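You operate a simulated robot arm through the tools that you are given. There is no shell and no other tool. Be economical: measure what you need, move in short steps, check, and stop when the job is done.

Carry out the task below with a simulated two-armed robot. There is one attempt and no reset: what you move stays moved.

JOB
Stack the 9.5 m blue-cap tube from the free end of the dark bench on top of the 1.5 m blue-cap tube. Take the jar labelled "F 7" from the free end of the dark bench and put it on the top of the wooden boxes. Fetch the white-banded ring and set it on the top of the wooden boxes. Put the blue-banded ring from the top of the wooden boxes on the fourth shelf from the bottom of the blue shelving. Put one of the paper discs from the middle shelf of the blue shelving on the fourth shelf from the bottom of the blue shelving. Take the purple-banded ring from the black tray and put it on the top of the steel rack. Lift the white tray lid open. Do these in any order. Set down upright: jar.

Only the result counts: the job must be done as asked and must still hold three seconds after the hand-in. Knocking over, shifting, dropping, spilling or breaking anything else fails it. Lids that push on must go on centred and level and be pressed home; caps that screw on are set level and turned clockwise until they are tight.

ROBOT AND FRAMES
Two 7-joint arms with two-finger parallel grippers on one trunk, on a base that drives. Base frame: it is fixed to the floor where the robot stands at the start and does not move with it; the origin is under the middle of the robot, x ahead of it, y to its left, z up; the surface under the hand at the start is at about z = 0.895. Readings come in m, degrees, newtons and seconds.
The left shoulder is at the start at [0.02, 0.113, 1.322], the right one opposite. With the tool pointing down near the work surface each hand reaches from about 0.12 to 0.58 m from the robot's upright axis, wherever it stands, measured 20 degrees to its own side. Places, roughly: blue-banded ring [1.25, 1, 0.75]; blue-cap tube [0.5, -0.25, 1]; fourth shelf of the blue shelving [3.2, 1.2, 1.3]; jar [0.5, 0, 1]; paper disc (6x8x3 cm) [3.4, 0.8, 0.9]; purple-banded ring (6x6x2 cm) [1.8, -5, 0.9]; top of the steel rack [-1.5, -3.7, 0.9]; top of the wooden boxes [1.6, 1.1, 0.6]; white tray lid [2.4, -4.9, 0.9]; white-banded ring (6x6x2 cm) [0.8, 0.4, 0.9]. Payload 1.57 kg a hand.
Tool frame (each hand has its own): the origin (TCP) lies between the finger pads and is the grasp point; the fingertips stand 0.03 m ahead of it; z points along the fingers, y is the line along which they close. Largest opening 0.08 m; finger width 0.017, thickness 0.012; the body of the gripper, 0.04 by 0.082 m, starts 0.08 m behind the TCP.
Orientation is that of the tool frame in the base frame, as [roll, pitch, yaw] about the fixed x, y, z axes, in that order (R = Rz(yaw) Ry(pitch) Rx(roll)). With the fingers straight down and closing along the base's y, the tool's x points along the base's -x, its y along +y and its z along -z.

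CONTROLS
- The arms move only by the tool drive_tool. It takes "left_steps", "right_steps" or both (then of equal length, played together; a hand with none holds still); each is text: rows parted by semicolons, each of 7 numbers parted by spaces: the turn, a rotation vector about the base's x, y, z in degrees, then the shift along the base's x, y, z in mm, then the finger opening in mm, from 0 to 80. In form: wx wy wz tx ty tz fingers; .... A call has 1 to 20 rows; each row shifts and turns the commanded pose from where the row before left it. A row lasts 0.2 s, in which the tool goes at most 0.05 m and 8.6 degrees; a call with a longer step from one row to the next is refused whole, and so is a gripper value outside its range. A pose out of reach is approached as far as the arm can. The call stops where the force on the tool passes 40 N (or 10 N more than at its start, if that is more) or the arm is blocked; 0.2 s more then pass. Each finger travels about 0.045 m/s and halts on what it meets, pressing with about 28 N; the grip force reading is that of the motor and also rises with nothing between the fingers. The clock runs only during rows and for 0.2 s after the last one: add rows that do not move to give the fingers time. The reply holds the time, the measured pose of the TCP, the force on the tool along the base axes, the opening and the grip force, in the units named above and with some noise, with the torque about the TCP (base axes, N m) and any sound that the robot's microphone picked up, and new pictures: "views" is both (left out), scene, wrist or none (wrist: the cameras of the hands that moved).
- Cameras (640 x 400 px; columns grow to the right, rows downward): "scene" is now at [0.0935, -0.0213, 1.443]; the picture's right is [-0.23, -0.97, 0.00], its down [-0.60, 0.14, -0.79] and it looks along [0.77, -0.18, -0.62] (base axes); focal length 254 px, centre (320, 200). "left" rides on the left gripper at [0.072, 0.007, -0.122] in its tool frame; the picture's right is [-0.09, 1.00, 0.00], its down [-0.84, -0.08, -0.54] and it looks along [-0.54, -0.05, 0.84] (tool axes); focal length 238 px, centre (320, 200). "right" rides on the right gripper at [0.072, -0.007, -0.122] in its tool frame; the picture's right is [0.09, 1.00, 0.00], its down [-0.84, 0.08, -0.54] and it looks along [-0.54, 0.05, 0.84] (tool axes); focal length 238 px, centre (320, 200). There is no depth. A picture from a camera that has moved, and an enlarged one, comes with that camera's place and axes in the base frame and with its lens.
- lift_body(by): slides the trunk up (or, below 0, down) by that many m; the arms and the scene camera ride with it, the base frame stays. It gives what a move gives, with no picture.
- steer(legs): drives the robot by 1 to 6 legs, each [ahead, left, turn to the left] in m, m and degrees, along the robot's own axes; the way and the turn of a leg run together, so that a leg with both is an arc; at most 1.5 m and 180 degrees a leg. The arms and the cameras ride along, it lands a little off, and it stops where it bumps. It gives what a move gives, and a new picture of the scene camera.
- turn_head(pan, tilt): turns the head with the scene camera to pan (to the left, within 80 degrees either way) and tilt (down, from -29 to 69), counted from straight ahead of the robot. It gives what a move gives, and a new picture of the scene camera.
- zoom(camera, box): a new picture of the part [left, top, right, bottom] of that camera's present view, enlarged. The clock stands still meanwhile.
- sign_off(): hands the job in; it is judged then, once.

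Work in short steps. Places have to be worked out from the pictures, the camera data and where the tool is seen: move nearer, look again, correct. Check each grasp and each placing, and mend what went wrong. You have 196 turns and 260 pictures in all, those below and enlarged ones among them. Open the grippers and draw the arms clear of the work before you hand the job in, unless the task says otherwise; then end with one line.

The tools are called after "Request:" by a JSON object that holds its "name" and its "arguments". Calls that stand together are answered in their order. drive_tool: Moves the arms, as the interface text tells. Its arguments: {"type":"object","properties":{"left_steps":{"type":"string"},"right_steps":{"type":"string"},"views":{"type":"string","enum":["both","scene","wrist","none"]}},"required":[]} The other tools are called the same way: lift_body (by) slides the trunk up or down; steer (legs) drives the base; turn_head (pan, tilt) turns the head that bears the scene camera; zoom (camera, box) takes an enlarged picture of a part of a camera's view; sign_off () hands the job in.

At the start:

```text
time_s: 0.0
left_tcp_pos: [0.4555, 0.1268, 1.2725]
left_tcp_rot: [-179.9, 0.0, 180.0]
left_contact_force: [-0.4, -0.4, -0.1]
left_moment: [-0.02, 0.02, 0.01]
left_grip_width: 0.0802
left_grasp_force: 0.0
right_tcp_pos: [0.3671, -0.2575, 1.2439]
right_tcp_rot: [-180.0, -0.1, 179.9]
right_contact_force: [1.0, 0.1, 0.3]
right_moment: [-0.04, -0.03, -0.02]
right_grip_width: 0.0802
right_grasp_force: 0.0
trunk travel left (down, up): [-0.375, 0.195]
robot x, y, heading: [-0.0008, -0.001, 0.1]
head pan, tilt: [-13.5, 38.1]
```

scene: 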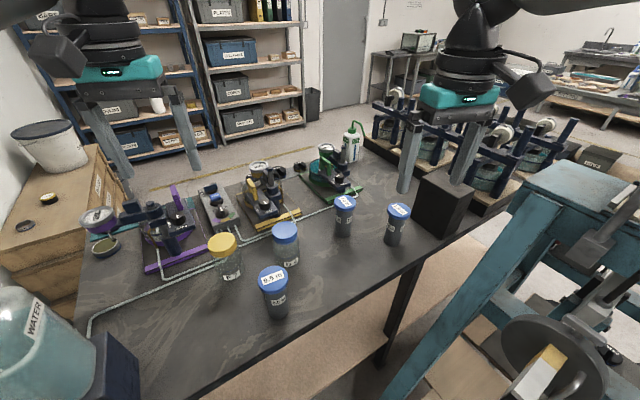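
right: 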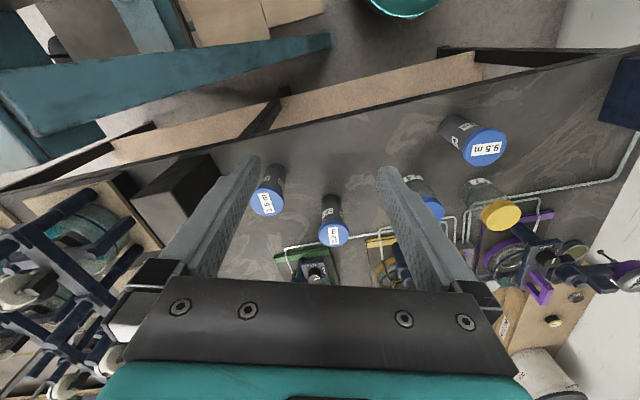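
left: 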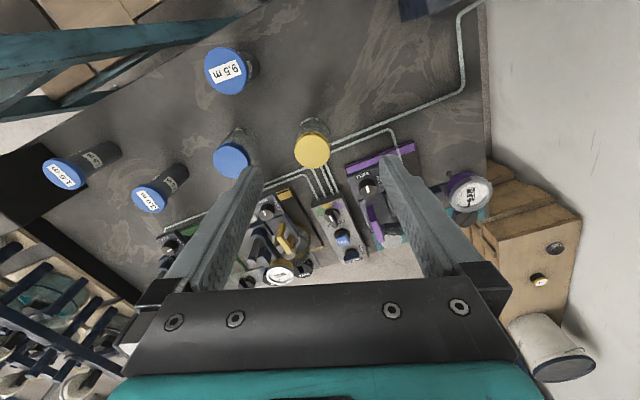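

I see several blue-capped tubes and jars on the dark bench; I zoom in to read the labels.

Request:
{"name": "zoom", "arguments": {"camera": "scene", "box": [180, 170, 440, 332]}}

Request:
{"name": "zoom", "arguments": {"camera": "scene", "box": [0, 120, 240, 270]}}

Request:
{"name": "zoom", "arguments": {"camera": "left", "box": [20, 30, 500, 330]}}

```text
2.46 times, centred on (310, 251) of scene
camera zoom: at [0.0935, -0.0213, 1.443], right [-0.23, -0.97, 0.0], down [-0.6, 0.14, -0.79], along [0.77, -0.18, -0.62], focal length 625 px, centre (345, 74)
```

zoom: 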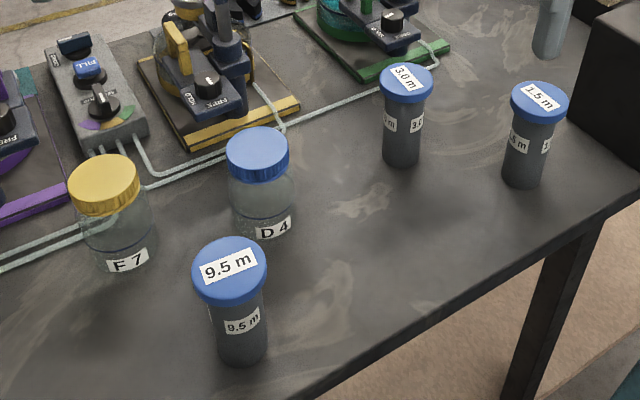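

```text
2.67 times, centred on (120, 195) of scene
camera zoom: at [0.0935, -0.0213, 1.443], right [-0.23, -0.97, 0.0], down [-0.6, 0.14, -0.79], along [0.77, -0.18, -0.62], focal length 677 px, centre (853, 213)
```

zoom: 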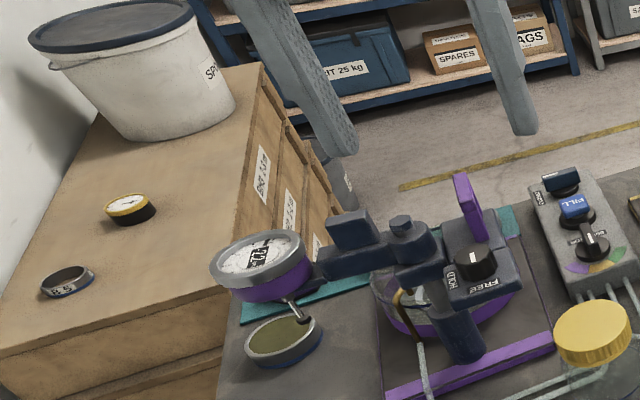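

```text
1.33 times, centred on (260, 180) of left
camera zoom: at [0.3857, 0.1351, 1.3939], right [0.09, 1.0, 0.0], down [0.84, -0.08, 0.54], along [0.54, -0.05, -0.84], focal length 318 px, centre (400, 227)
```

zoom: 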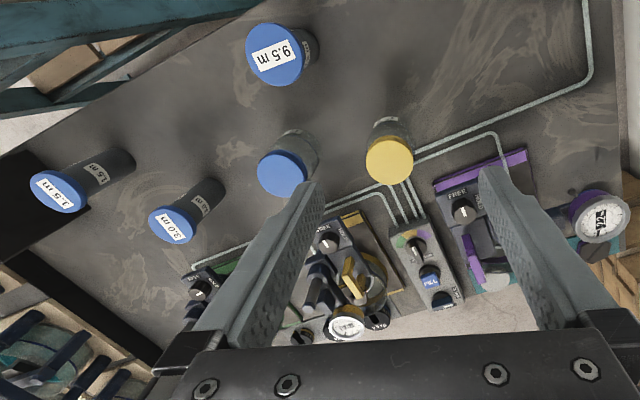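

The F 7 jar (yellow cap) I put at about [0.53, 0.106], the 9.5 m tube at [0.41, 0.0] and the 1.5 m tube at [0.545, -0.34]. I bring the right hand above the 9.5 m tube and shift the left one aside.

Request:
{"name": "drive_tool", "arguments": {"left_steps": "0 0 0 0 40 0 80;0 0 0 0 40 0 80;0 0 0 0 40 0 80;0 0 0 0 0 0 80;0 0 0 0 0 0 80;0 0 0 0 0 0 80;0 0 0 0 0 0 80", "right_steps": "0 0 0 5 35 -10 80;0 0 0 6 40 -10 80;0 0 0 6 40 -10 80;0 0 0 6 40 -10 80;0 0 0 6 40 -10 80;0 0 0 6 40 -10 80;0 0 0 8 25 -10 80"}}

```text
time_s: 1.6
left_tcp_pos: [0.4557, 0.2475, 1.2699]
left_tcp_rot: [-180.0, 0.0, 180.0]
left_contact_force: [-0.4, 0.7, 0.3]
left_moment: [0.0, 0.0, 0.04]
left_grip_width: 0.08
left_grasp_force: 0.1
right_tcp_pos: [0.3785, -0.0744, 1.1842]
right_tcp_rot: [180.0, 0.1, 179.9]
right_contact_force: [-0.6, 0.3, -0.1]
right_moment: [-0.01, -0.03, 0.03]
right_grip_width: 0.0798
right_grasp_force: 0.0
right hand out of reach, approached as far as the arm can: row 5, 6, 7
trunk travel left (down, up): [-0.375, 0.195]
robot x, y, heading: [-0.003, -0.0024, 0.1]
head pan, tilt: [-13.5, 38.1]
camera scene: at [0.0936, -0.0212, 1.443], right [-0.23, -0.97, 0.0], down [-0.6, 0.14, -0.79], along [0.77, -0.18, -0.62], focal length 254 px, centre (320, 200)
camera right: at [0.3061, -0.0819, 1.3063], right [-0.09, 1.0, 0.0], down [0.84, 0.08, 0.54], along [0.54, 0.05, -0.84], focal length 238 px, centre (320, 200)
camera left: at [0.3856, 0.2548, 1.3917], right [0.09, 1.0, 0.0], down [0.84, -0.08, 0.54], along [0.54, -0.05, -0.84], focal length 238 px, centre (320, 200)
```

scene: 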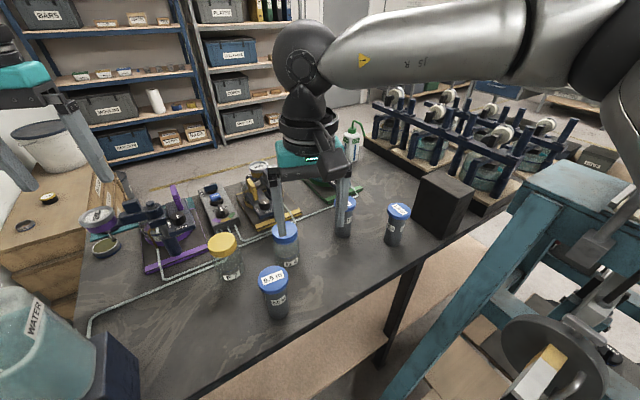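
right: 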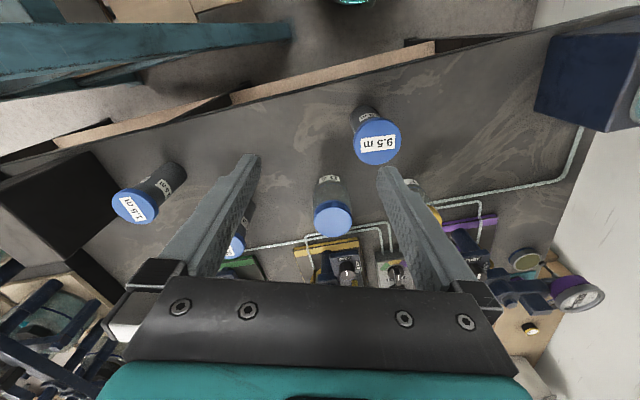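
left: 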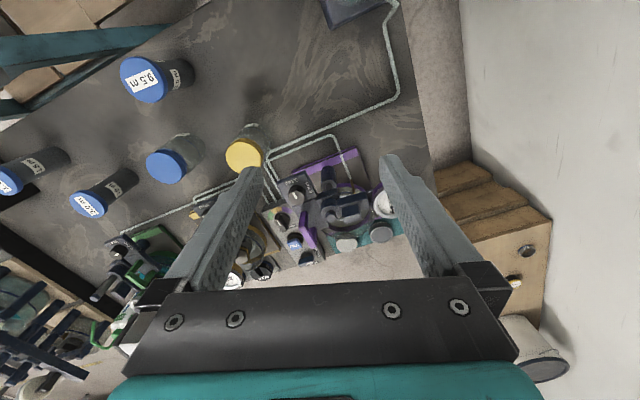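

The right hand can't reach y = 0 from here, so I lift both hands a bit and turn the robot left about 22°, which brings the tube to the right hand's side.

Request:
{"name": "drive_tool", "arguments": {"left_steps": "0 0 0 -10 -20 40 80;0 0 0 -10 -20 40 80;0 0 0 -10 -20 40 80", "right_steps": "0 0 0 0 0 0 80;0 0 0 0 0 0 80;0 0 0 0 0 0 80", "views": "none"}}

Request:
{"name": "steer", "arguments": {"legs": [[0, 0, 22]]}}

```text
time_s: 2.4
left_tcp_pos: [0.4249, 0.1861, 1.3899]
left_tcp_rot: [-180.0, 0.0, 180.0]
left_contact_force: [-0.7, -0.8, -0.4]
left_moment: [0.0, -0.05, 0.0]
left_grip_width: 0.0801
left_grasp_force: 0.0
right_tcp_pos: [0.3764, -0.076, 1.1839]
right_tcp_rot: [179.9, 0.1, 180.0]
right_contact_force: [0.2, -0.4, 0.3]
right_moment: [0.04, -0.01, 0.02]
right_grip_width: 0.0799
right_grasp_force: 0.0
trunk travel left (down, up): [-0.375, 0.195]
robot x, y, heading: [-0.0042, -0.0017, -0.1]
head pan, tilt: [-13.5, 38.1]
```

```text
time_s: 4.0
left_tcp_pos: [0.3227, 0.3343, 1.3882]
left_tcp_rot: [180.0, 0.0, -157.7]
left_contact_force: [0.5, -0.8, -0.7]
left_moment: [-0.02, 0.02, 0.04]
left_grip_width: 0.0798
left_grasp_force: 0.2
right_tcp_pos: [0.3795, 0.0748, 1.1843]
right_tcp_rot: [179.9, 0.0, -157.7]
right_contact_force: [0.8, 0.6, 0.4]
right_moment: [0.02, 0.0, 0.02]
right_grip_width: 0.0797
right_grasp_force: 0.1
trunk travel left (down, up): [-0.375, 0.195]
robot x, y, heading: [-0.0017, 0.0016, 22.3]
head pan, tilt: [-13.5, 38.1]
camera scene: at [0.0939, 0.016, 1.443], right [0.15, -0.99, 0.0], down [-0.61, -0.09, -0.79], along [0.78, 0.12, -0.62], focal length 254 px, centre (320, 200)
```

scene: 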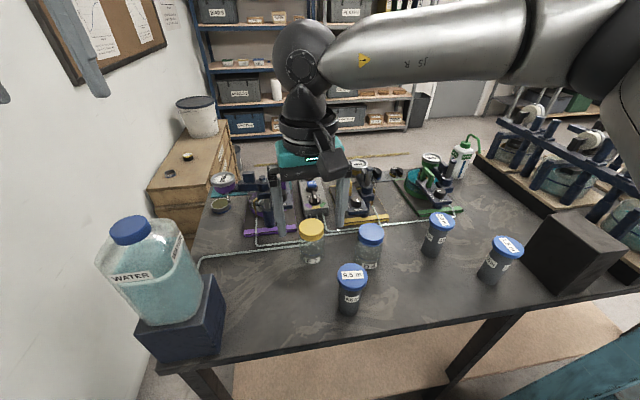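

The tube sits at about [0.412, 0.002]. I move the right hand over it and look with the wrist camera.

Request:
{"name": "drive_tool", "arguments": {"right_steps": "0 0 0 16 -36 0 80;0 0 0 16 -36 0 80;0 0 0 0 0 -40 80;0 0 0 0 0 -40 80", "views": "both"}}

```text
time_s: 5.0
left_tcp_pos: [0.3235, 0.3342, 1.389]
left_tcp_rot: [-180.0, 0.1, -157.8]
left_contact_force: [0.2, 0.5, 0.2]
left_moment: [0.03, 0.02, -0.01]
left_grip_width: 0.0802
left_grasp_force: 0.1
right_tcp_pos: [0.4133, 0.0015, 1.1056]
right_tcp_rot: [179.9, 0.0, -157.6]
right_contact_force: [0.0, 0.3, 0.5]
right_moment: [0.01, 0.01, 0.02]
right_grip_width: 0.08
right_grasp_force: 0.1
trunk travel left (down, up): [-0.375, 0.195]
robot x, y, heading: [0.003, -0.0021, 22.2]
head pan, tilt: [-13.5, 38.1]
camera scene: at [0.0944, 0.0158, 1.4429], right [0.15, -0.99, 0.0], down [-0.61, -0.09, -0.79], along [0.78, 0.12, -0.62], focal length 254 px, centre (320, 200)
camera right: at [0.3481, -0.0331, 1.2269], right [-0.46, 0.89, 0.0], down [0.74, 0.39, 0.54], along [0.48, 0.25, -0.84], focal length 238 px, centre (320, 200)
```

scene: 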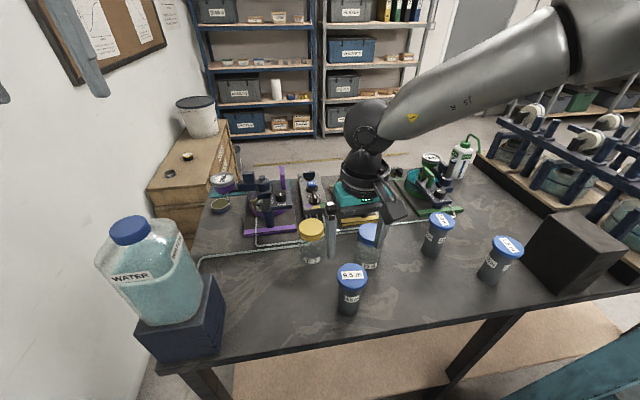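
right: 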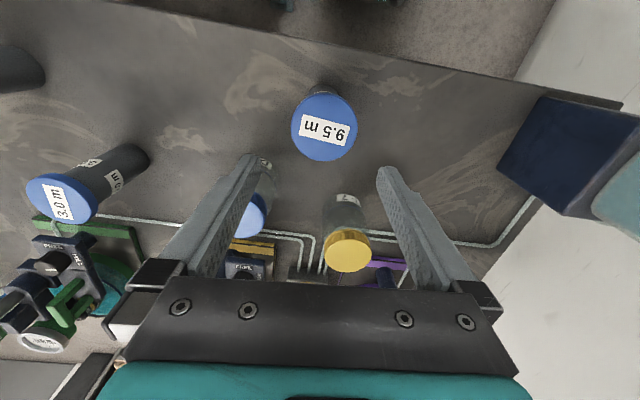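

The wrist view puts the cap at [0.401, -0.002]. I correct, descend part way and recheck.

Request:
{"name": "drive_tool", "arguments": {"right_steps": "0 0 0 -11 -3 0 80;0 0 0 0 0 -30 80;0 0 0 0 0 -30 80;0 0 0 0 0 0 80", "views": "wrist"}}

```text
time_s: 6.0
left_tcp_pos: [0.3224, 0.3354, 1.3891]
left_tcp_rot: [-179.9, 0.0, -157.7]
left_contact_force: [0.7, 0.3, -0.8]
left_moment: [-0.03, -0.01, 0.01]
left_grip_width: 0.0799
left_grasp_force: 0.2
right_tcp_pos: [0.3995, 0.0001, 1.0437]
right_tcp_rot: [179.9, 0.1, -157.7]
right_contact_force: [1.2, -0.8, 0.3]
right_moment: [0.02, -0.02, -0.03]
right_grip_width: 0.0799
right_grasp_force: 0.1
trunk travel left (down, up): [-0.375, 0.195]
robot x, y, heading: [0.0004, 0.0001, 22.2]
head pan, tilt: [-13.5, 38.1]
camera right: at [0.335, -0.0336, 1.1658], right [-0.46, 0.89, 0.0], down [0.74, 0.39, 0.54], along [0.48, 0.25, -0.84], focal length 238 px, centre (320, 200)
```

right: 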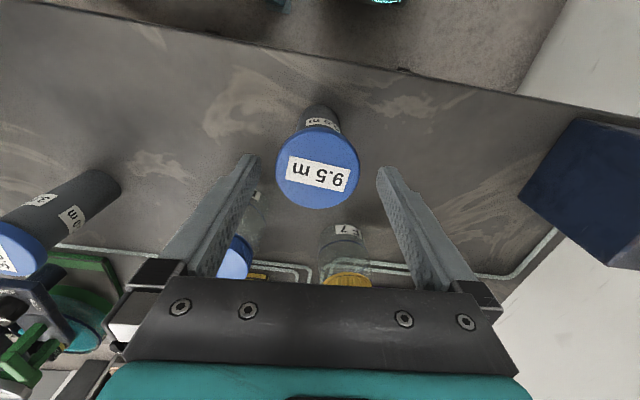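

Cap is centred at [0.403, 0.0]. I go down to z ≈ 0.988 and close.

Request:
{"name": "drive_tool", "arguments": {"right_steps": "0 0 0 3 0 -28 80;0 0 0 0 0 -27 80;0 0 0 0 0 0 80;0 0 0 0 0 0 45;0 0 0 0 0 0 45;0 0 0 0 0 0 45;0 0 0 0 0 0 45", "views": "wrist"}}

```text
time_s: 7.6
left_tcp_pos: [0.3232, 0.3362, 1.3896]
left_tcp_rot: [179.9, 0.0, -157.7]
left_contact_force: [-0.4, -0.1, -0.6]
left_moment: [0.01, 0.01, 0.03]
left_grip_width: 0.0799
left_grasp_force: 0.0
right_tcp_pos: [0.4009, -0.0132, 1.0014]
right_tcp_rot: [179.9, 0.1, -157.8]
right_contact_force: [-0.2, 0.3, -0.4]
right_moment: [0.07, -0.03, 0.01]
right_grip_width: 0.0572
right_grasp_force: 27.6
right hand out of reach, approached as far as the arm can: row 2
trunk travel left (down, up): [-0.375, 0.195]
robot x, y, heading: [-0.0024, 0.0015, 22.3]
head pan, tilt: [-13.5, 38.1]
camera right: at [0.3355, -0.0469, 1.124], right [-0.46, 0.89, 0.0], down [0.74, 0.39, 0.54], along [0.48, 0.25, -0.84], focal length 238 px, centre (320, 200)
```

right: 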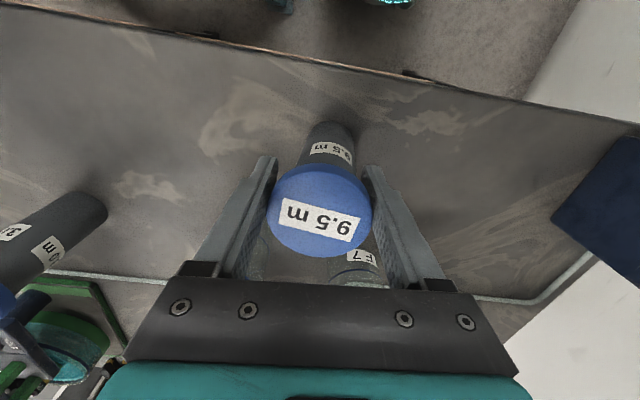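

The cap is gripped at 57 mm. I lift straight up and check that the tube comes along whole.

Request:
{"name": "drive_tool", "arguments": {"right_steps": "0 0 0 0 0 20 45;0 0 0 0 0 40 45;0 0 0 0 0 40 45;0 0 0 0 0 50 45;0 0 0 0 0 50 45;0 0 0 0 0 0 45", "views": "both"}}

```text
time_s: 9.0
left_tcp_pos: [0.3243, 0.335, 1.389]
left_tcp_rot: [-179.9, 0.0, -157.7]
left_contact_force: [-0.6, 0.3, -0.4]
left_moment: [0.0, 0.01, -0.03]
left_grip_width: 0.0802
left_grasp_force: 0.0
right_tcp_pos: [0.4005, -0.0141, 1.2027]
right_tcp_rot: [179.9, 0.0, -157.8]
right_contact_force: [0.2, -0.4, -0.4]
right_moment: [0.01, 0.0, -0.05]
right_grip_width: 0.0449
right_grasp_force: 0.1
trunk travel left (down, up): [-0.375, 0.195]
robot x, y, heading: [-0.0023, 0.0003, 22.3]
head pan, tilt: [-13.5, 38.1]
camera scene: at [0.0945, 0.016, 1.4429], right [0.15, -0.99, 0.0], down [-0.61, -0.09, -0.79], along [0.78, 0.12, -0.62], focal length 254 px, centre (320, 200)
camera right: at [0.3354, -0.0486, 1.3251], right [-0.46, 0.89, 0.0], down [0.75, 0.39, 0.54], along [0.48, 0.25, -0.84], focal length 238 px, centre (320, 200)
```

scene: 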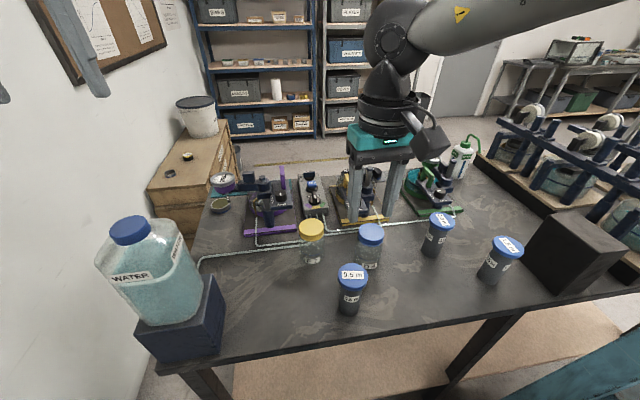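
right: 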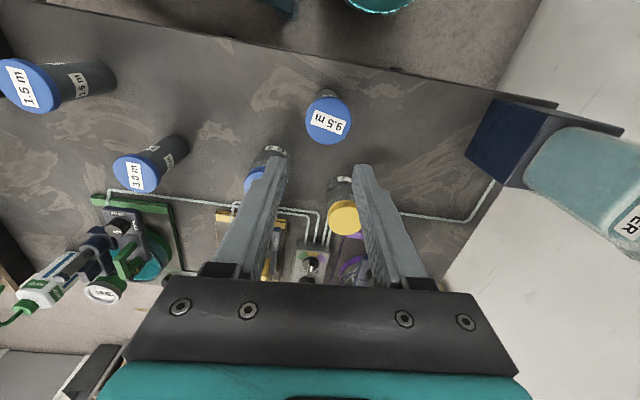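

The cap slipped out since the fingers stayed too high (arm stopped at z 1.001), and the tube still stands. I lower the trunk so the arm reaches further down.

Request:
{"name": "lift_body", "arguments": {"by": -0.12}}

Request:
{"name": "drive_tool", "arguments": {"right_steps": "0 0 0 0 6 0 80;0 0 0 0 6 0 80;0 0 0 0 0 0 80;0 0 0 0 0 0 80", "views": "wrist"}}

```text
time_s: 10.5
left_tcp_pos: [0.3234, 0.3357, 1.2695]
left_tcp_rot: [179.9, 0.1, -157.7]
left_contact_force: [-0.4, 0.6, -0.5]
left_moment: [0.0, -0.03, 0.0]
left_grip_width: 0.0799
left_grasp_force: 0.0
right_tcp_pos: [0.3997, -0.0134, 1.0823]
right_tcp_rot: [180.0, 0.1, -157.7]
right_contact_force: [0.2, -1.2, -0.5]
right_moment: [-0.03, -0.01, -0.02]
right_grip_width: 0.0452
right_grasp_force: 0.0
trunk travel left (down, up): [-0.255, 0.315]
robot x, y, heading: [-0.0013, 0.0009, 22.4]
head pan, tilt: [-13.5, 38.1]
```

```text
time_s: 11.5
left_tcp_pos: [0.324, 0.3354, 1.2701]
left_tcp_rot: [180.0, 0.0, -157.8]
left_contact_force: [0.8, 0.4, 0.1]
left_moment: [0.07, 0.04, -0.05]
left_grip_width: 0.0798
left_grasp_force: 0.0
right_tcp_pos: [0.3991, -0.0008, 1.082]
right_tcp_rot: [179.8, 0.0, -157.7]
right_contact_force: [-0.6, 0.5, -0.1]
right_moment: [0.0, -0.03, -0.01]
right_grip_width: 0.0801
right_grasp_force: 0.0
trunk travel left (down, up): [-0.255, 0.315]
robot x, y, heading: [0.0028, 0.001, 22.3]
head pan, tilt: [-13.5, 38.1]
camera right: at [0.3348, -0.0362, 1.2049], right [-0.46, 0.89, 0.0], down [0.74, 0.39, 0.54], along [0.48, 0.25, -0.84], focal length 238 px, centre (320, 200)
```

right: 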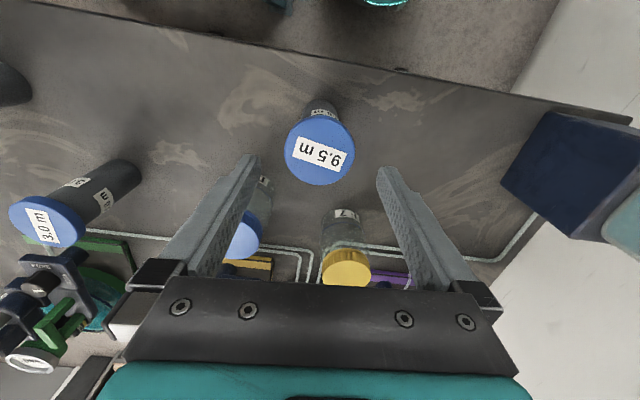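

Cap at about [0.402, -0.002]. I descend to z 0.978 and check reach before closing.

Request:
{"name": "drive_tool", "arguments": {"right_steps": "0 0 0 3 -1 -35 80;0 0 0 0 0 -35 80;0 0 0 0 0 -34 80;0 0 0 0 0 0 80", "views": "wrist"}}

```text
time_s: 12.5
left_tcp_pos: [0.3235, 0.3347, 1.269]
left_tcp_rot: [-179.8, 0.0, -157.7]
left_contact_force: [0.2, -0.4, 0.3]
left_moment: [-0.02, 0.0, 0.0]
left_grip_width: 0.0801
left_grasp_force: 0.1
right_tcp_pos: [0.4019, -0.0026, 0.9794]
right_tcp_rot: [179.9, 0.3, -157.7]
right_contact_force: [0.3, -0.6, 0.1]
right_moment: [0.0, 0.04, 0.01]
right_grip_width: 0.0799
right_grasp_force: 0.0
trunk travel left (down, up): [-0.255, 0.315]
robot x, y, heading: [0.0022, 0.0002, 22.5]
head pan, tilt: [-13.5, 38.1]
camera right: at [0.3374, -0.0379, 1.1018], right [-0.46, 0.89, 0.0], down [0.74, 0.39, 0.54], along [0.48, 0.25, -0.84], focal length 238 px, centre (320, 200)
```

right: 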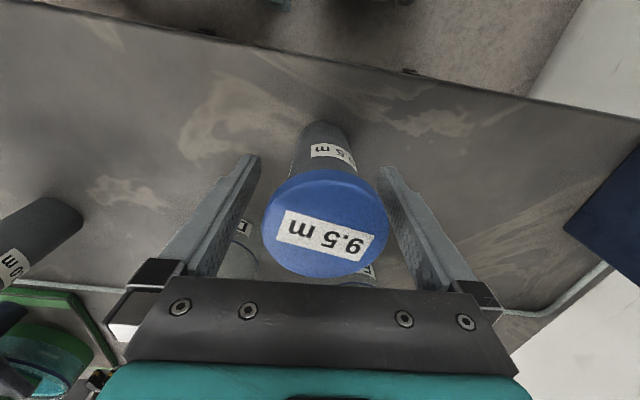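

Good: centred and low enough. I close and lift a little.

Request:
{"name": "drive_tool", "arguments": {"right_steps": "0 0 0 0 0 0 45;0 0 0 0 0 0 45;0 0 0 0 0 0 40;0 0 0 0 0 0 40;0 0 0 0 0 20 40;0 0 0 0 0 40 40;0 0 0 0 0 0 40", "views": "wrist"}}

```text
time_s: 14.1
left_tcp_pos: [0.323, 0.3347, 1.2687]
left_tcp_rot: [-180.0, -0.1, -157.6]
left_contact_force: [-0.8, 0.1, 0.2]
left_moment: [0.0, 0.02, -0.01]
left_grip_width: 0.0802
left_grasp_force: 0.0
right_tcp_pos: [0.4023, -0.0023, 1.0397]
right_tcp_rot: [179.8, 0.0, -157.6]
right_contact_force: [-0.6, -0.7, -2.0]
right_moment: [0.04, -0.01, 0.0]
right_grip_width: 0.0563
right_grasp_force: 28.0
trunk travel left (down, up): [-0.255, 0.315]
robot x, y, heading: [0.0011, -0.0004, 22.2]
head pan, tilt: [-13.5, 38.1]
camera right: at [0.3385, -0.0375, 1.1613], right [-0.46, 0.89, 0.0], down [0.75, 0.39, 0.54], along [0.48, 0.25, -0.84], focal length 238 px, centre (320, 200)
```

right: 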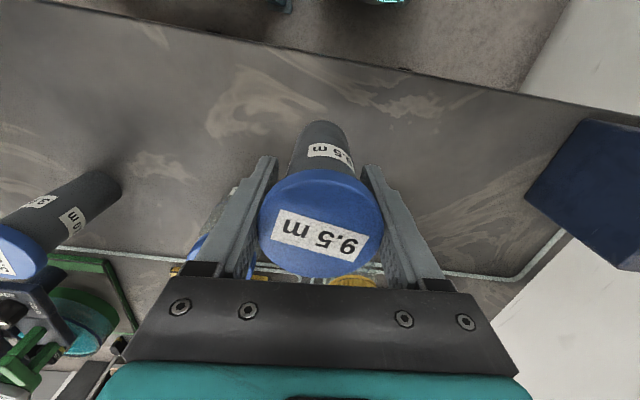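

The tube is held and hanging straight. I raise it and turn the robot right by 34°.

Request:
{"name": "drive_tool", "arguments": {"right_steps": "0 0 0 0 0 40 40;0 0 0 0 0 40 40;0 0 0 0 0 40 40;0 0 0 0 0 40 40", "views": "none"}}

Request:
{"name": "steer", "arguments": {"legs": [[0, 0, -34]]}}

```text
time_s: 15.1
left_tcp_pos: [0.323, 0.335, 1.2706]
left_tcp_rot: [-180.0, -0.1, -157.8]
left_contact_force: [0.1, 0.3, 1.1]
left_moment: [0.01, 0.02, 0.0]
left_grip_width: 0.0799
left_grasp_force: 0.1
right_tcp_pos: [0.4052, -0.0039, 1.1993]
right_tcp_rot: [179.9, 0.0, -157.8]
right_contact_force: [-0.4, 0.3, -2.8]
right_moment: [0.02, -0.01, 0.03]
right_grip_width: 0.0564
right_grasp_force: 28.4
trunk travel left (down, up): [-0.255, 0.315]
robot x, y, heading: [-0.0003, 0.0, 22.3]
head pan, tilt: [-13.5, 38.1]
```

```text
time_s: 17.1
left_tcp_pos: [0.4546, 0.0983, 1.2691]
left_tcp_rot: [180.0, 0.1, 168.6]
left_contact_force: [-0.6, 0.0, -0.6]
left_moment: [0.02, -0.03, -0.03]
left_grip_width: 0.0802
left_grasp_force: 0.1
right_tcp_pos: [0.3362, -0.2293, 1.1972]
right_tcp_rot: [179.9, -0.1, 168.5]
right_contact_force: [0.4, 0.9, -2.4]
right_moment: [0.0, 0.02, -0.05]
right_grip_width: 0.0562
right_grasp_force: 28.0
trunk travel left (down, up): [-0.255, 0.315]
robot x, y, heading: [0.0008, 0.0002, -11.5]
head pan, tilt: [-13.5, 38.1]
camera scene: at [0.0877, -0.0398, 1.3229], right [-0.42, -0.91, 0.0], down [-0.56, 0.26, -0.79], along [0.71, -0.33, -0.62], focal length 254 px, centre (320, 200)
```

scene: 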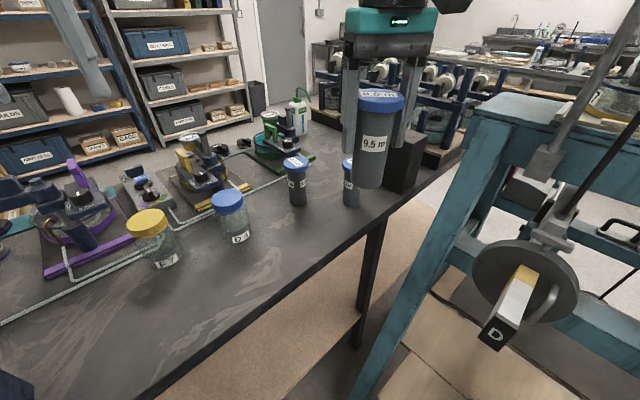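

I move the tube to just short of the 1.5 m tube at height, then look from the wrist.

Request:
{"name": "drive_tool", "arguments": {"right_steps": "0 0 0 34 -16 0 40;0 0 0 34 -16 0 40;0 0 0 34 -16 0 40;0 0 0 34 -16 0 40;0 0 0 24 -16 0 40;0 0 0 0 0 0 40", "views": "both"}}

```text
time_s: 18.5
left_tcp_pos: [0.4557, 0.0997, 1.2697]
left_tcp_rot: [180.0, 0.0, 168.6]
left_contact_force: [0.3, 0.0, 0.7]
left_moment: [0.02, 0.03, -0.01]
left_grip_width: 0.08
left_grasp_force: 0.1
right_tcp_pos: [0.4446, -0.3186, 1.1768]
right_tcp_rot: [179.9, 0.1, 168.6]
right_contact_force: [1.2, 0.0, -1.7]
right_moment: [0.01, 0.0, 0.02]
right_grip_width: 0.0563
right_grasp_force: 28.2
right hand out of reach, approached as far as the arm can: row 3, 4, 5
trunk travel left (down, up): [-0.255, 0.315]
robot x, y, heading: [0.0026, 0.0034, -11.5]
head pan, tilt: [-13.5, 38.1]
camera scene: at [0.0879, -0.0397, 1.3229], right [-0.42, -0.91, 0.0], down [-0.56, 0.26, -0.79], along [0.71, -0.33, -0.62], focal length 254 px, centre (320, 200)
camera right: at [0.3722, -0.3118, 1.2991], right [0.11, 0.99, 0.0], down [0.83, -0.09, 0.54], along [0.54, -0.06, -0.84], focal length 238 px, centre (320, 200)
```

scene: 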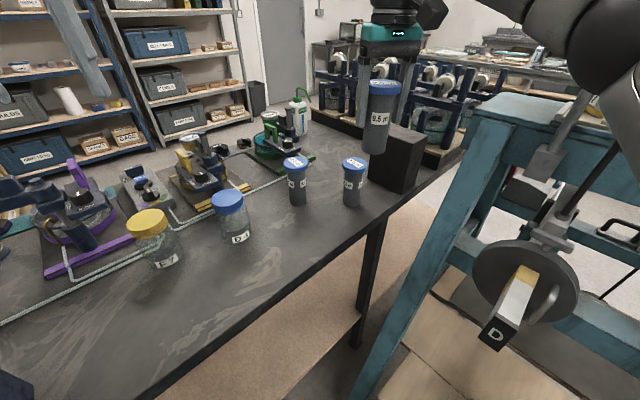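
right: 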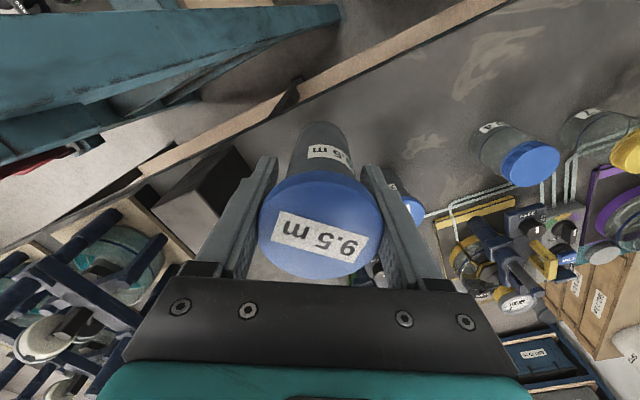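

Target is ~0.65 m from the axis, beyond reach, so the base must move closer. I look down at the floor round the base first.

Request:
{"name": "turn_head", "arguments": {"pan": -40, "tilt": 66}}

Request:
{"name": "turn_head", "arguments": {"pan": 10, "tilt": 66}}

```text
time_s: 19.4
left_tcp_pos: [0.4553, 0.0987, 1.2692]
left_tcp_rot: [-180.0, 0.0, 168.6]
left_contact_force: [0.3, -0.1, 0.3]
left_moment: [-0.01, -0.03, 0.0]
left_grip_width: 0.0799
left_grasp_force: 0.1
right_tcp_pos: [0.4448, -0.3176, 1.1776]
right_tcp_rot: [-180.0, 0.2, 168.6]
right_contact_force: [-0.1, -0.4, -2.0]
right_moment: [-0.04, 0.04, 0.03]
right_grip_width: 0.0563
right_grasp_force: 27.5
trunk travel left (down, up): [-0.255, 0.315]
robot x, y, heading: [-0.0029, 0.0024, -11.4]
head pan, tilt: [-40.0, 66.0]
camera scene: at [0.0467, -0.0498, 1.2868], right [-0.78, -0.62, 0.0], down [-0.57, 0.71, -0.41], along [0.25, -0.32, -0.91], focal length 254 px, centre (320, 200)
```

scene: 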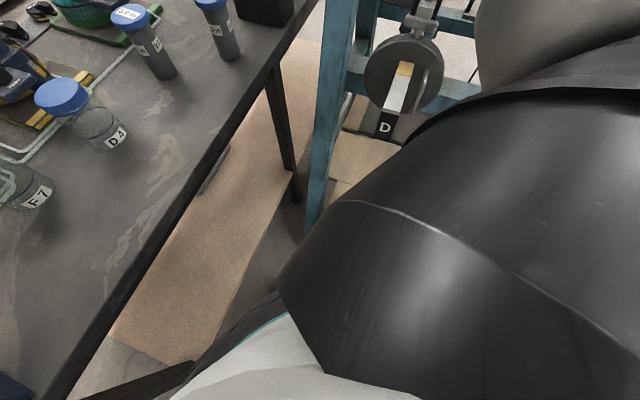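

```text
time_s: 20.6
left_tcp_pos: [0.4549, 0.0986, 1.2708]
left_tcp_rot: [-180.0, 0.0, 168.6]
left_contact_force: [0.1, 0.8, 0.0]
left_moment: [-0.02, 0.0, -0.04]
left_grip_width: 0.0801
left_grasp_force: 0.1
right_tcp_pos: [0.4449, -0.3176, 1.1767]
right_tcp_rot: [179.9, 0.2, 168.6]
right_contact_force: [-0.9, 0.6, -2.7]
right_moment: [0.05, 0.02, 0.01]
right_grip_width: 0.0563
right_grasp_force: 27.7
trunk travel left (down, up): [-0.255, 0.315]
robot x, y, heading: [-0.0042, -0.001, -11.5]
head pan, tilt: [10.0, 66.0]
camera scene: at [0.069, -0.0048, 1.2868], right [-0.03, -1.0, 0.0], down [-0.91, 0.02, -0.41], along [0.41, -0.01, -0.91], focal length 254 px, centre (320, 200)
```

scene: 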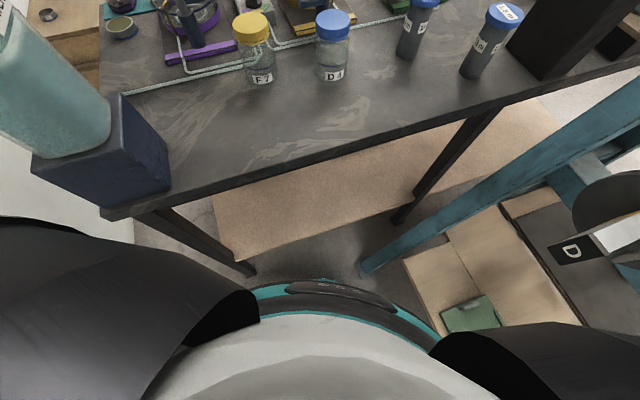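

The floor shows a gap: base front ≈0.2 m, teal foot at about [0.25, -0.24], bench edge ≈0.29 m away. I raise the trunk back and drive 0.1 m ahead with a small right turn.

Request:
{"name": "lift_body", "arguments": {"by": 0.1}}

Request:
{"name": "steer", "arguments": {"legs": [[0.05, 0.01, 0], [0.05, 0.01, -6]]}}

```text
time_s: 21.9
left_tcp_pos: [0.4551, 0.0998, 1.3692]
left_tcp_rot: [179.9, 0.0, 168.7]
left_contact_force: [0.4, 0.5, 0.4]
left_moment: [-0.02, -0.01, 0.03]
left_grip_width: 0.0798
left_grasp_force: 0.0
right_tcp_pos: [0.4454, -0.3176, 1.2779]
right_tcp_rot: [180.0, 0.1, 168.7]
right_contact_force: [-0.4, -0.7, -2.2]
right_moment: [-0.02, 0.05, 0.01]
right_grip_width: 0.0561
right_grasp_force: 27.8
trunk travel left (down, up): [-0.355, 0.215]
robot x, y, heading: [-0.0007, -0.0005, -11.1]
head pan, tilt: [10.0, 66.0]
```

```text
time_s: 23.4
left_tcp_pos: [0.5676, 0.0458, 1.3694]
left_tcp_rot: [-179.9, -0.1, 162.6]
left_contact_force: [0.8, -1.1, 0.6]
left_moment: [0.02, 0.04, -0.03]
left_grip_width: 0.0799
left_grasp_force: 0.0
right_tcp_pos: [0.5138, -0.367, 1.2769]
right_tcp_rot: [179.9, 0.1, 162.5]
right_contact_force: [1.1, 0.7, -2.8]
right_moment: [-0.06, 0.04, -0.04]
right_grip_width: 0.0561
right_grasp_force: 27.5
trunk travel left (down, up): [-0.355, 0.215]
robot x, y, heading: [0.1026, -0.0069, -17.5]
head pan, tilt: [10.0, 66.0]
camera scene: at [0.1724, -0.0156, 1.3866], right [-0.13, -0.99, 0.0], down [-0.91, 0.12, -0.41], along [0.4, -0.05, -0.91], focal length 254 px, centre (320, 200)
```

scene: 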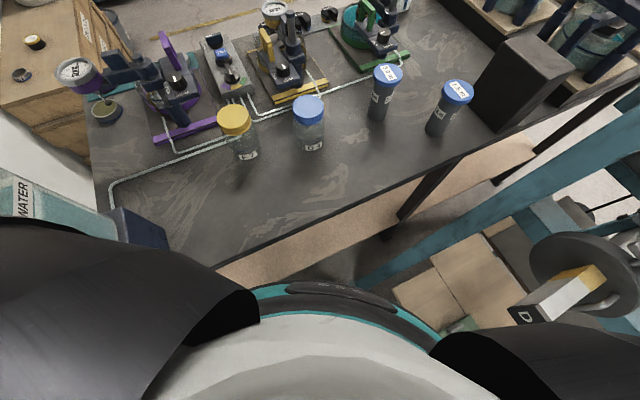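

No bump. I point the head at the work and bring the tube over [0.54, -0.344], still above the cap.

Request:
{"name": "turn_head", "arguments": {"pan": -20, "tilt": 38}}

Request:
{"name": "drive_tool", "arguments": {"right_steps": "0 0 0 13 12 -30 40;0 0 0 13 11 -30 40;0 0 0 0 0 -40 40;0 0 0 0 0 -20 40;0 0 0 0 0 0 40", "views": "both"}}

```text
time_s: 24.3
left_tcp_pos: [0.5656, 0.0484, 1.3694]
left_tcp_rot: [-180.0, 0.0, 162.7]
left_contact_force: [0.7, -1.1, 0.1]
left_moment: [0.0, -0.01, 0.0]
left_grip_width: 0.0801
left_grasp_force: 0.0
right_tcp_pos: [0.5119, -0.3661, 1.2773]
right_tcp_rot: [179.9, 0.2, 162.5]
right_contact_force: [0.1, 0.6, -1.4]
right_moment: [0.0, 0.01, -0.01]
right_grip_width: 0.0564
right_grasp_force: 28.0
trunk travel left (down, up): [-0.355, 0.215]
robot x, y, heading: [0.1036, -0.0041, -17.4]
head pan, tilt: [-20.0, 38.0]
camera scene: at [0.1804, -0.0597, 1.423], right [-0.61, -0.79, 0.0], down [-0.49, 0.37, -0.79], along [0.63, -0.48, -0.62], focal length 254 px, centre (320, 200)
```

scene: 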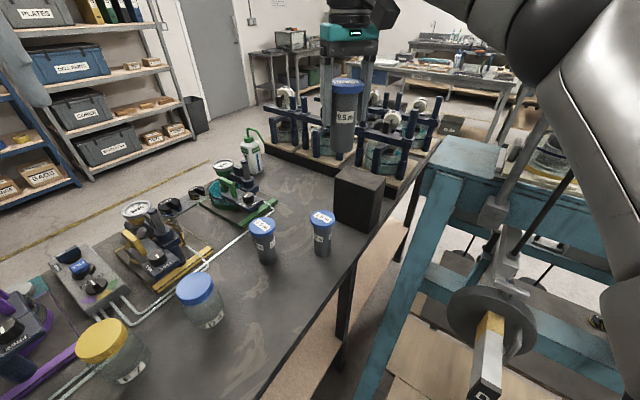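

```text
time_s: 25.5
left_tcp_pos: [0.5653, 0.0469, 1.3699]
left_tcp_rot: [-180.0, 0.0, 162.6]
left_contact_force: [-0.3, 0.8, 0.6]
left_moment: [0.04, -0.01, 0.03]
left_grip_width: 0.08
left_grasp_force: 0.0
right_tcp_pos: [0.5227, -0.3462, 1.1555]
right_tcp_rot: [179.8, 0.3, 162.5]
right_contact_force: [0.3, 1.2, -2.0]
right_moment: [0.0, 0.0, -0.01]
right_grip_width: 0.0562
right_grasp_force: 28.1
right hand out of reach, approached as far as the arm can: row 1, 2
trunk travel left (down, up): [-0.355, 0.215]
robot x, y, heading: [0.0996, -0.0024, -17.5]
head pan, tilt: [-20.0, 38.0]
camera scene: at [0.1803, -0.0598, 1.4231], right [-0.61, -0.79, 0.0], down [-0.49, 0.37, -0.79], along [0.63, -0.48, -0.62], focal length 254 px, centre (320, 200)
camera right: at [0.4518, -0.3318, 1.2778], right [0.21, 0.98, 0.0], down [0.82, -0.18, 0.55], along [0.54, -0.11, -0.84], focal length 238 px, centre (320, 200)
```

scene: 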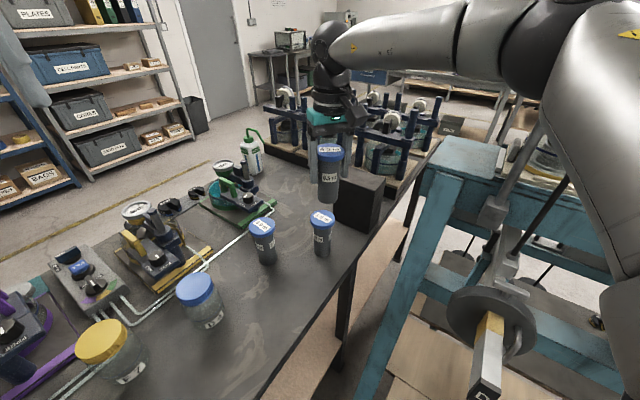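
right: 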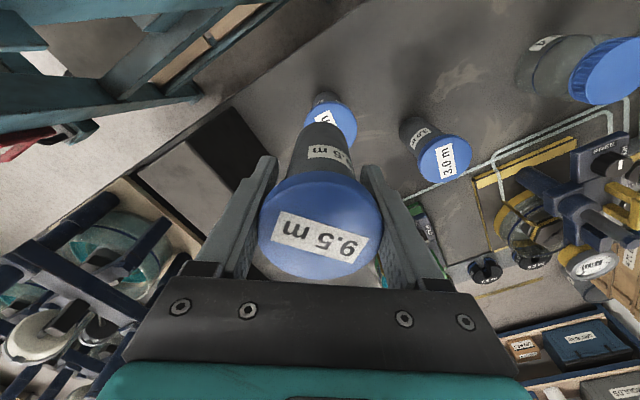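

The two cameras disagree by about 1–2 cm on the target; I zoom to measure the cap ellipse precisely.

Request:
{"name": "zoom", "arguments": {"camera": "right", "box": [260, 70, 420, 170]}}

Request:
{"name": "zoom", "arguments": {"camera": "scene", "box": [240, 130, 400, 270]}}

```text
4.00 times, centred on (340, 120) of right
camera zoom: at [0.4518, -0.3318, 1.2778], right [0.21, 0.98, 0.0], down [0.82, -0.18, 0.55], along [0.54, -0.11, -0.84], focal length 953 px, centre (240, 520)
```

zoom: 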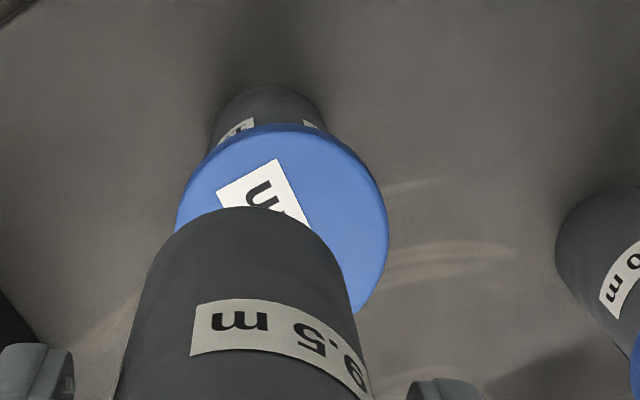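

```text
2.86 times, centred on (320, 200) of scene
camera zoom: at [0.1803, -0.0598, 1.4231], right [-0.61, -0.79, 0.0], down [-0.49, 0.37, -0.79], along [0.63, -0.48, -0.62], focal length 725 px, centre (320, 200)
```

zoom: 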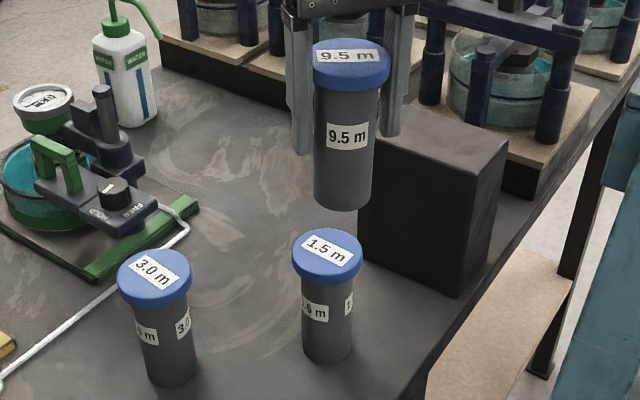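

Wrist measurement gives the lower cap centre at [0.5295, -0.335, 1.01]; the held tube is at [0.523, -0.346]. I shift +7, +11 mm and lower to just above it.

Request:
{"name": "drive_tool", "arguments": {"right_steps": "0 0 0 7 11 -10 40;0 0 0 0 0 -20 40;0 0 0 0 0 -10 40;0 0 0 0 0 0 40", "views": "none"}}

Request:
{"name": "zoom", "arguments": {"camera": "right", "box": [240, 70, 400, 170]}}

Request:
{"name": "zoom", "arguments": {"camera": "scene", "box": [240, 130, 400, 270]}}

```text
time_s: 26.5
left_tcp_pos: [0.5655, 0.047, 1.3698]
left_tcp_rot: [-180.0, 0.0, 162.6]
left_contact_force: [0.1, 0.5, -0.5]
left_moment: [-0.01, -0.01, 0.03]
left_grip_width: 0.08
left_grasp_force: 0.0
right_tcp_pos: [0.5172, -0.3377, 1.1185]
right_tcp_rot: [179.8, 0.2, 162.5]
right_contact_force: [-1.2, 0.0, -2.0]
right_moment: [-0.01, 0.02, 0.0]
right_grip_width: 0.0563
right_grasp_force: 27.7
right hand out of reach, approached as far as the arm can: row 1, 3
trunk travel left (down, up): [-0.355, 0.215]
robot x, y, heading: [0.104, -0.0065, -17.3]
head pan, tilt: [-20.0, 38.0]
```

```text
4.00 times, centred on (320, 120) of right
camera zoom: at [0.4441, -0.3233, 1.2402], right [0.21, 0.98, 0.0], down [0.82, -0.18, 0.55], along [0.53, -0.11, -0.84], focal length 953 px, centre (320, 520)
```

zoom: 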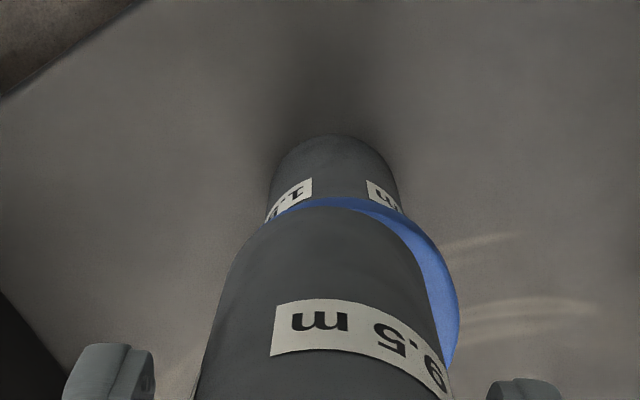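

```text
2.86 times, centred on (320, 200) of scene
camera zoom: at [0.1803, -0.0598, 1.4231], right [-0.61, -0.79, 0.0], down [-0.49, 0.37, -0.79], along [0.63, -0.48, -0.62], focal length 725 px, centre (320, 200)
```

zoom: 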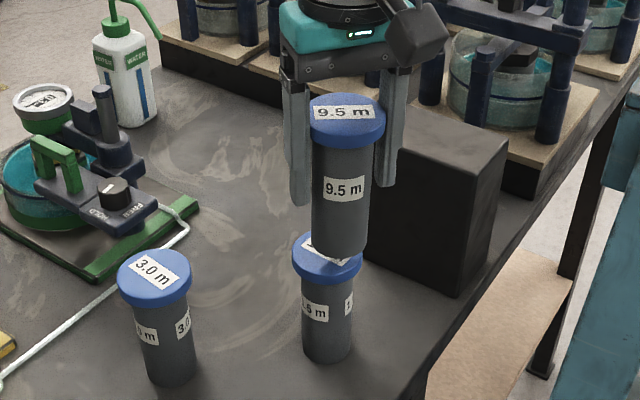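

The arm runs out of reach at this height; reach grows when the hand is higher relative to the shoulder. I raise the hand and lower the trunk by the same amount.

Request:
{"name": "drive_tool", "arguments": {"right_steps": "0 0 0 0 0 40 40;0 0 0 0 0 40 40;0 0 0 0 0 40 40;0 0 0 0 0 30 40;0 0 0 0 0 0 40", "views": "none"}}

Request:
{"name": "lift_body", "arguments": {"by": -0.13}}

Request:
{"name": "drive_tool", "arguments": {"right_steps": "0 0 0 8 2 0 40;0 0 0 6 2 0 40;0 0 0 0 0 0 40", "views": "wrist"}}

```text
time_s: 27.7
left_tcp_pos: [0.5655, 0.0478, 1.3696]
left_tcp_rot: [180.0, -0.1, 162.5]
left_contact_force: [-0.3, 0.2, 0.0]
left_moment: [0.0, 0.02, -0.01]
left_grip_width: 0.0799
left_grasp_force: 0.1
right_tcp_pos: [0.511, -0.3369, 1.2681]
right_tcp_rot: [179.8, 0.3, 162.5]
right_contact_force: [-0.1, -1.0, -2.7]
right_moment: [0.0, 0.03, 0.02]
right_grip_width: 0.0563
right_grasp_force: 27.8
right hand out of reach, approached as far as the arm can: row 4
trunk travel left (down, up): [-0.355, 0.215]
robot x, y, heading: [0.1028, -0.003, -17.2]
head pan, tilt: [-20.0, 38.0]
```

```text
time_s: 29.3
left_tcp_pos: [0.5644, 0.0471, 1.2398]
left_tcp_rot: [180.0, 0.1, 162.6]
left_contact_force: [0.5, -0.3, 0.6]
left_moment: [-0.02, -0.02, 0.0]
left_grip_width: 0.08
left_grasp_force: 0.0
right_tcp_pos: [0.5117, -0.3379, 1.1378]
right_tcp_rot: [179.8, 0.4, 162.5]
right_contact_force: [-1.0, -0.1, -1.6]
right_moment: [-0.01, 0.02, 0.03]
right_grip_width: 0.0562
right_grasp_force: 28.3
trunk travel left (down, up): [-0.225, 0.345]
robot x, y, heading: [0.1008, -0.0015, -17.8]
head pan, tilt: [-20.0, 38.0]
```

```text
time_s: 30.1
left_tcp_pos: [0.5639, 0.0478, 1.2398]
left_tcp_rot: [-180.0, 0.1, 162.7]
left_contact_force: [-1.0, -0.3, -0.6]
left_moment: [-0.03, 0.02, -0.03]
left_grip_width: 0.0799
left_grasp_force: 0.0
right_tcp_pos: [0.5123, -0.3367, 1.1371]
right_tcp_rot: [179.8, 0.2, 162.5]
right_contact_force: [1.0, 0.7, -2.1]
right_moment: [-0.01, -0.01, 0.01]
right_grip_width: 0.0562
right_grasp_force: 28.5
right hand out of reach, approached as far as the arm can: row 1, 2
trunk travel left (down, up): [-0.225, 0.345]
robot x, y, heading: [0.1029, -0.0043, -17.5]
head pan, tilt: [-20.0, 38.0]
camera right: at [0.4397, -0.3233, 1.2593], right [0.21, 0.98, 0.0], down [0.82, -0.18, 0.55], along [0.54, -0.11, -0.84], focal length 238 px, centre (320, 200)
```

right: 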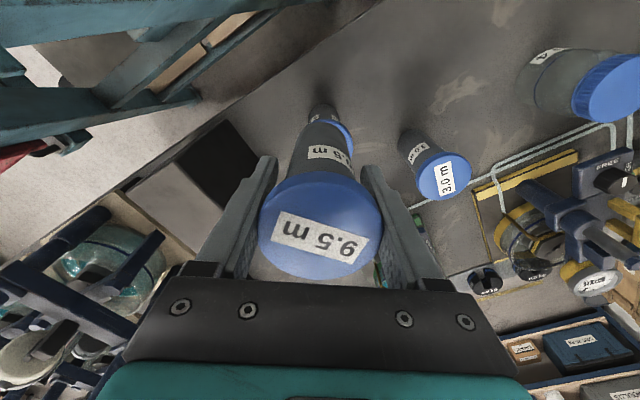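

Reach peaks with the hand ~0.12 m below shoulder level, so I raise the trunk by 0.04 m, drive 2 cm ahead and turn left 8°.

Request:
{"name": "lift_body", "arguments": {"by": 0.04}}

Request:
{"name": "steer", "arguments": {"legs": [[0.02, 0.006, 8]]}}

Request:
{"name": "zoom", "arguments": {"camera": "right", "box": [220, 50, 460, 200]}}

```text
time_s: 30.9
left_tcp_pos: [0.5657, 0.0476, 1.2796]
left_tcp_rot: [179.9, -0.1, 162.6]
left_contact_force: [0.5, -0.1, -0.2]
left_moment: [-0.01, 0.01, 0.02]
left_grip_width: 0.0799
left_grasp_force: 0.1
right_tcp_pos: [0.5107, -0.338, 1.1773]
right_tcp_rot: [179.8, 0.3, 162.5]
right_contact_force: [1.0, 0.3, -2.2]
right_moment: [0.01, 0.05, -0.02]
right_grip_width: 0.0563
right_grasp_force: 27.8
trunk travel left (down, up): [-0.265, 0.305]
robot x, y, heading: [0.1016, -0.002, -17.5]
head pan, tilt: [-20.0, 38.0]
```

```text
time_s: 32.0
left_tcp_pos: [0.5736, 0.1126, 1.2795]
left_tcp_rot: [-180.0, 0.0, 170.6]
left_contact_force: [0.0, 0.5, 0.4]
left_moment: [0.01, 0.03, -0.01]
left_grip_width: 0.0799
left_grasp_force: 0.0
right_tcp_pos: [0.5756, -0.2764, 1.1768]
right_tcp_rot: [179.7, 0.2, 170.4]
right_contact_force: [-0.3, -0.1, -2.4]
right_moment: [0.0, 0.01, 0.03]
right_grip_width: 0.0564
right_grasp_force: 28.5
trunk travel left (down, up): [-0.265, 0.305]
robot x, y, heading: [0.1218, -0.0027, -9.4]
head pan, tilt: [-20.0, 38.0]
camera scene: at [0.2079, -0.0468, 1.3331], right [-0.49, -0.87, 0.0], down [-0.54, 0.3, -0.79], along [0.69, -0.39, -0.62], focal length 254 px, centre (320, 200)
```

scene: 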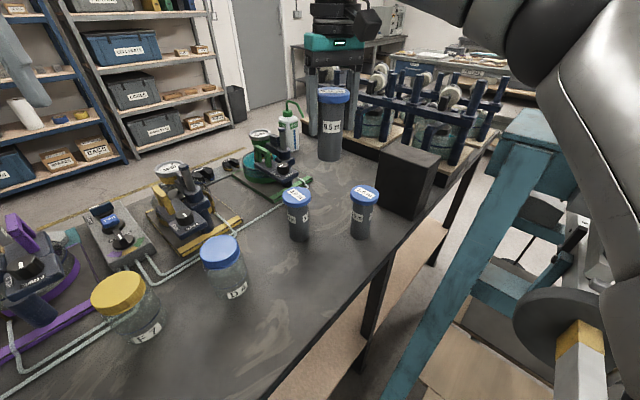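

```text
2.67 times, centred on (340, 125) of right
camera zoom: at [0.5016, -0.2717, 1.2992], right [0.07, 1.0, 0.0], down [0.83, -0.06, 0.55], along [0.55, -0.04, -0.84], focal length 636 px, centre (267, 400)
```

zoom: 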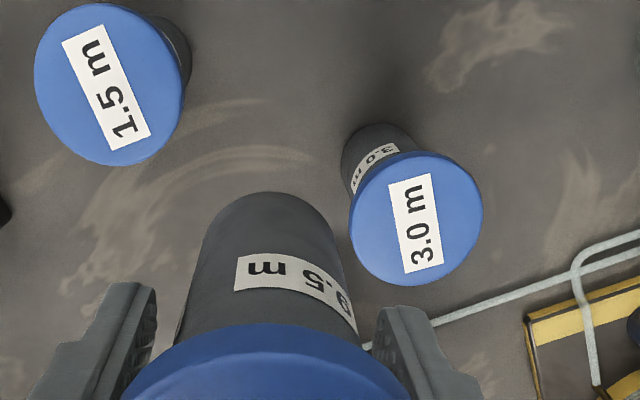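

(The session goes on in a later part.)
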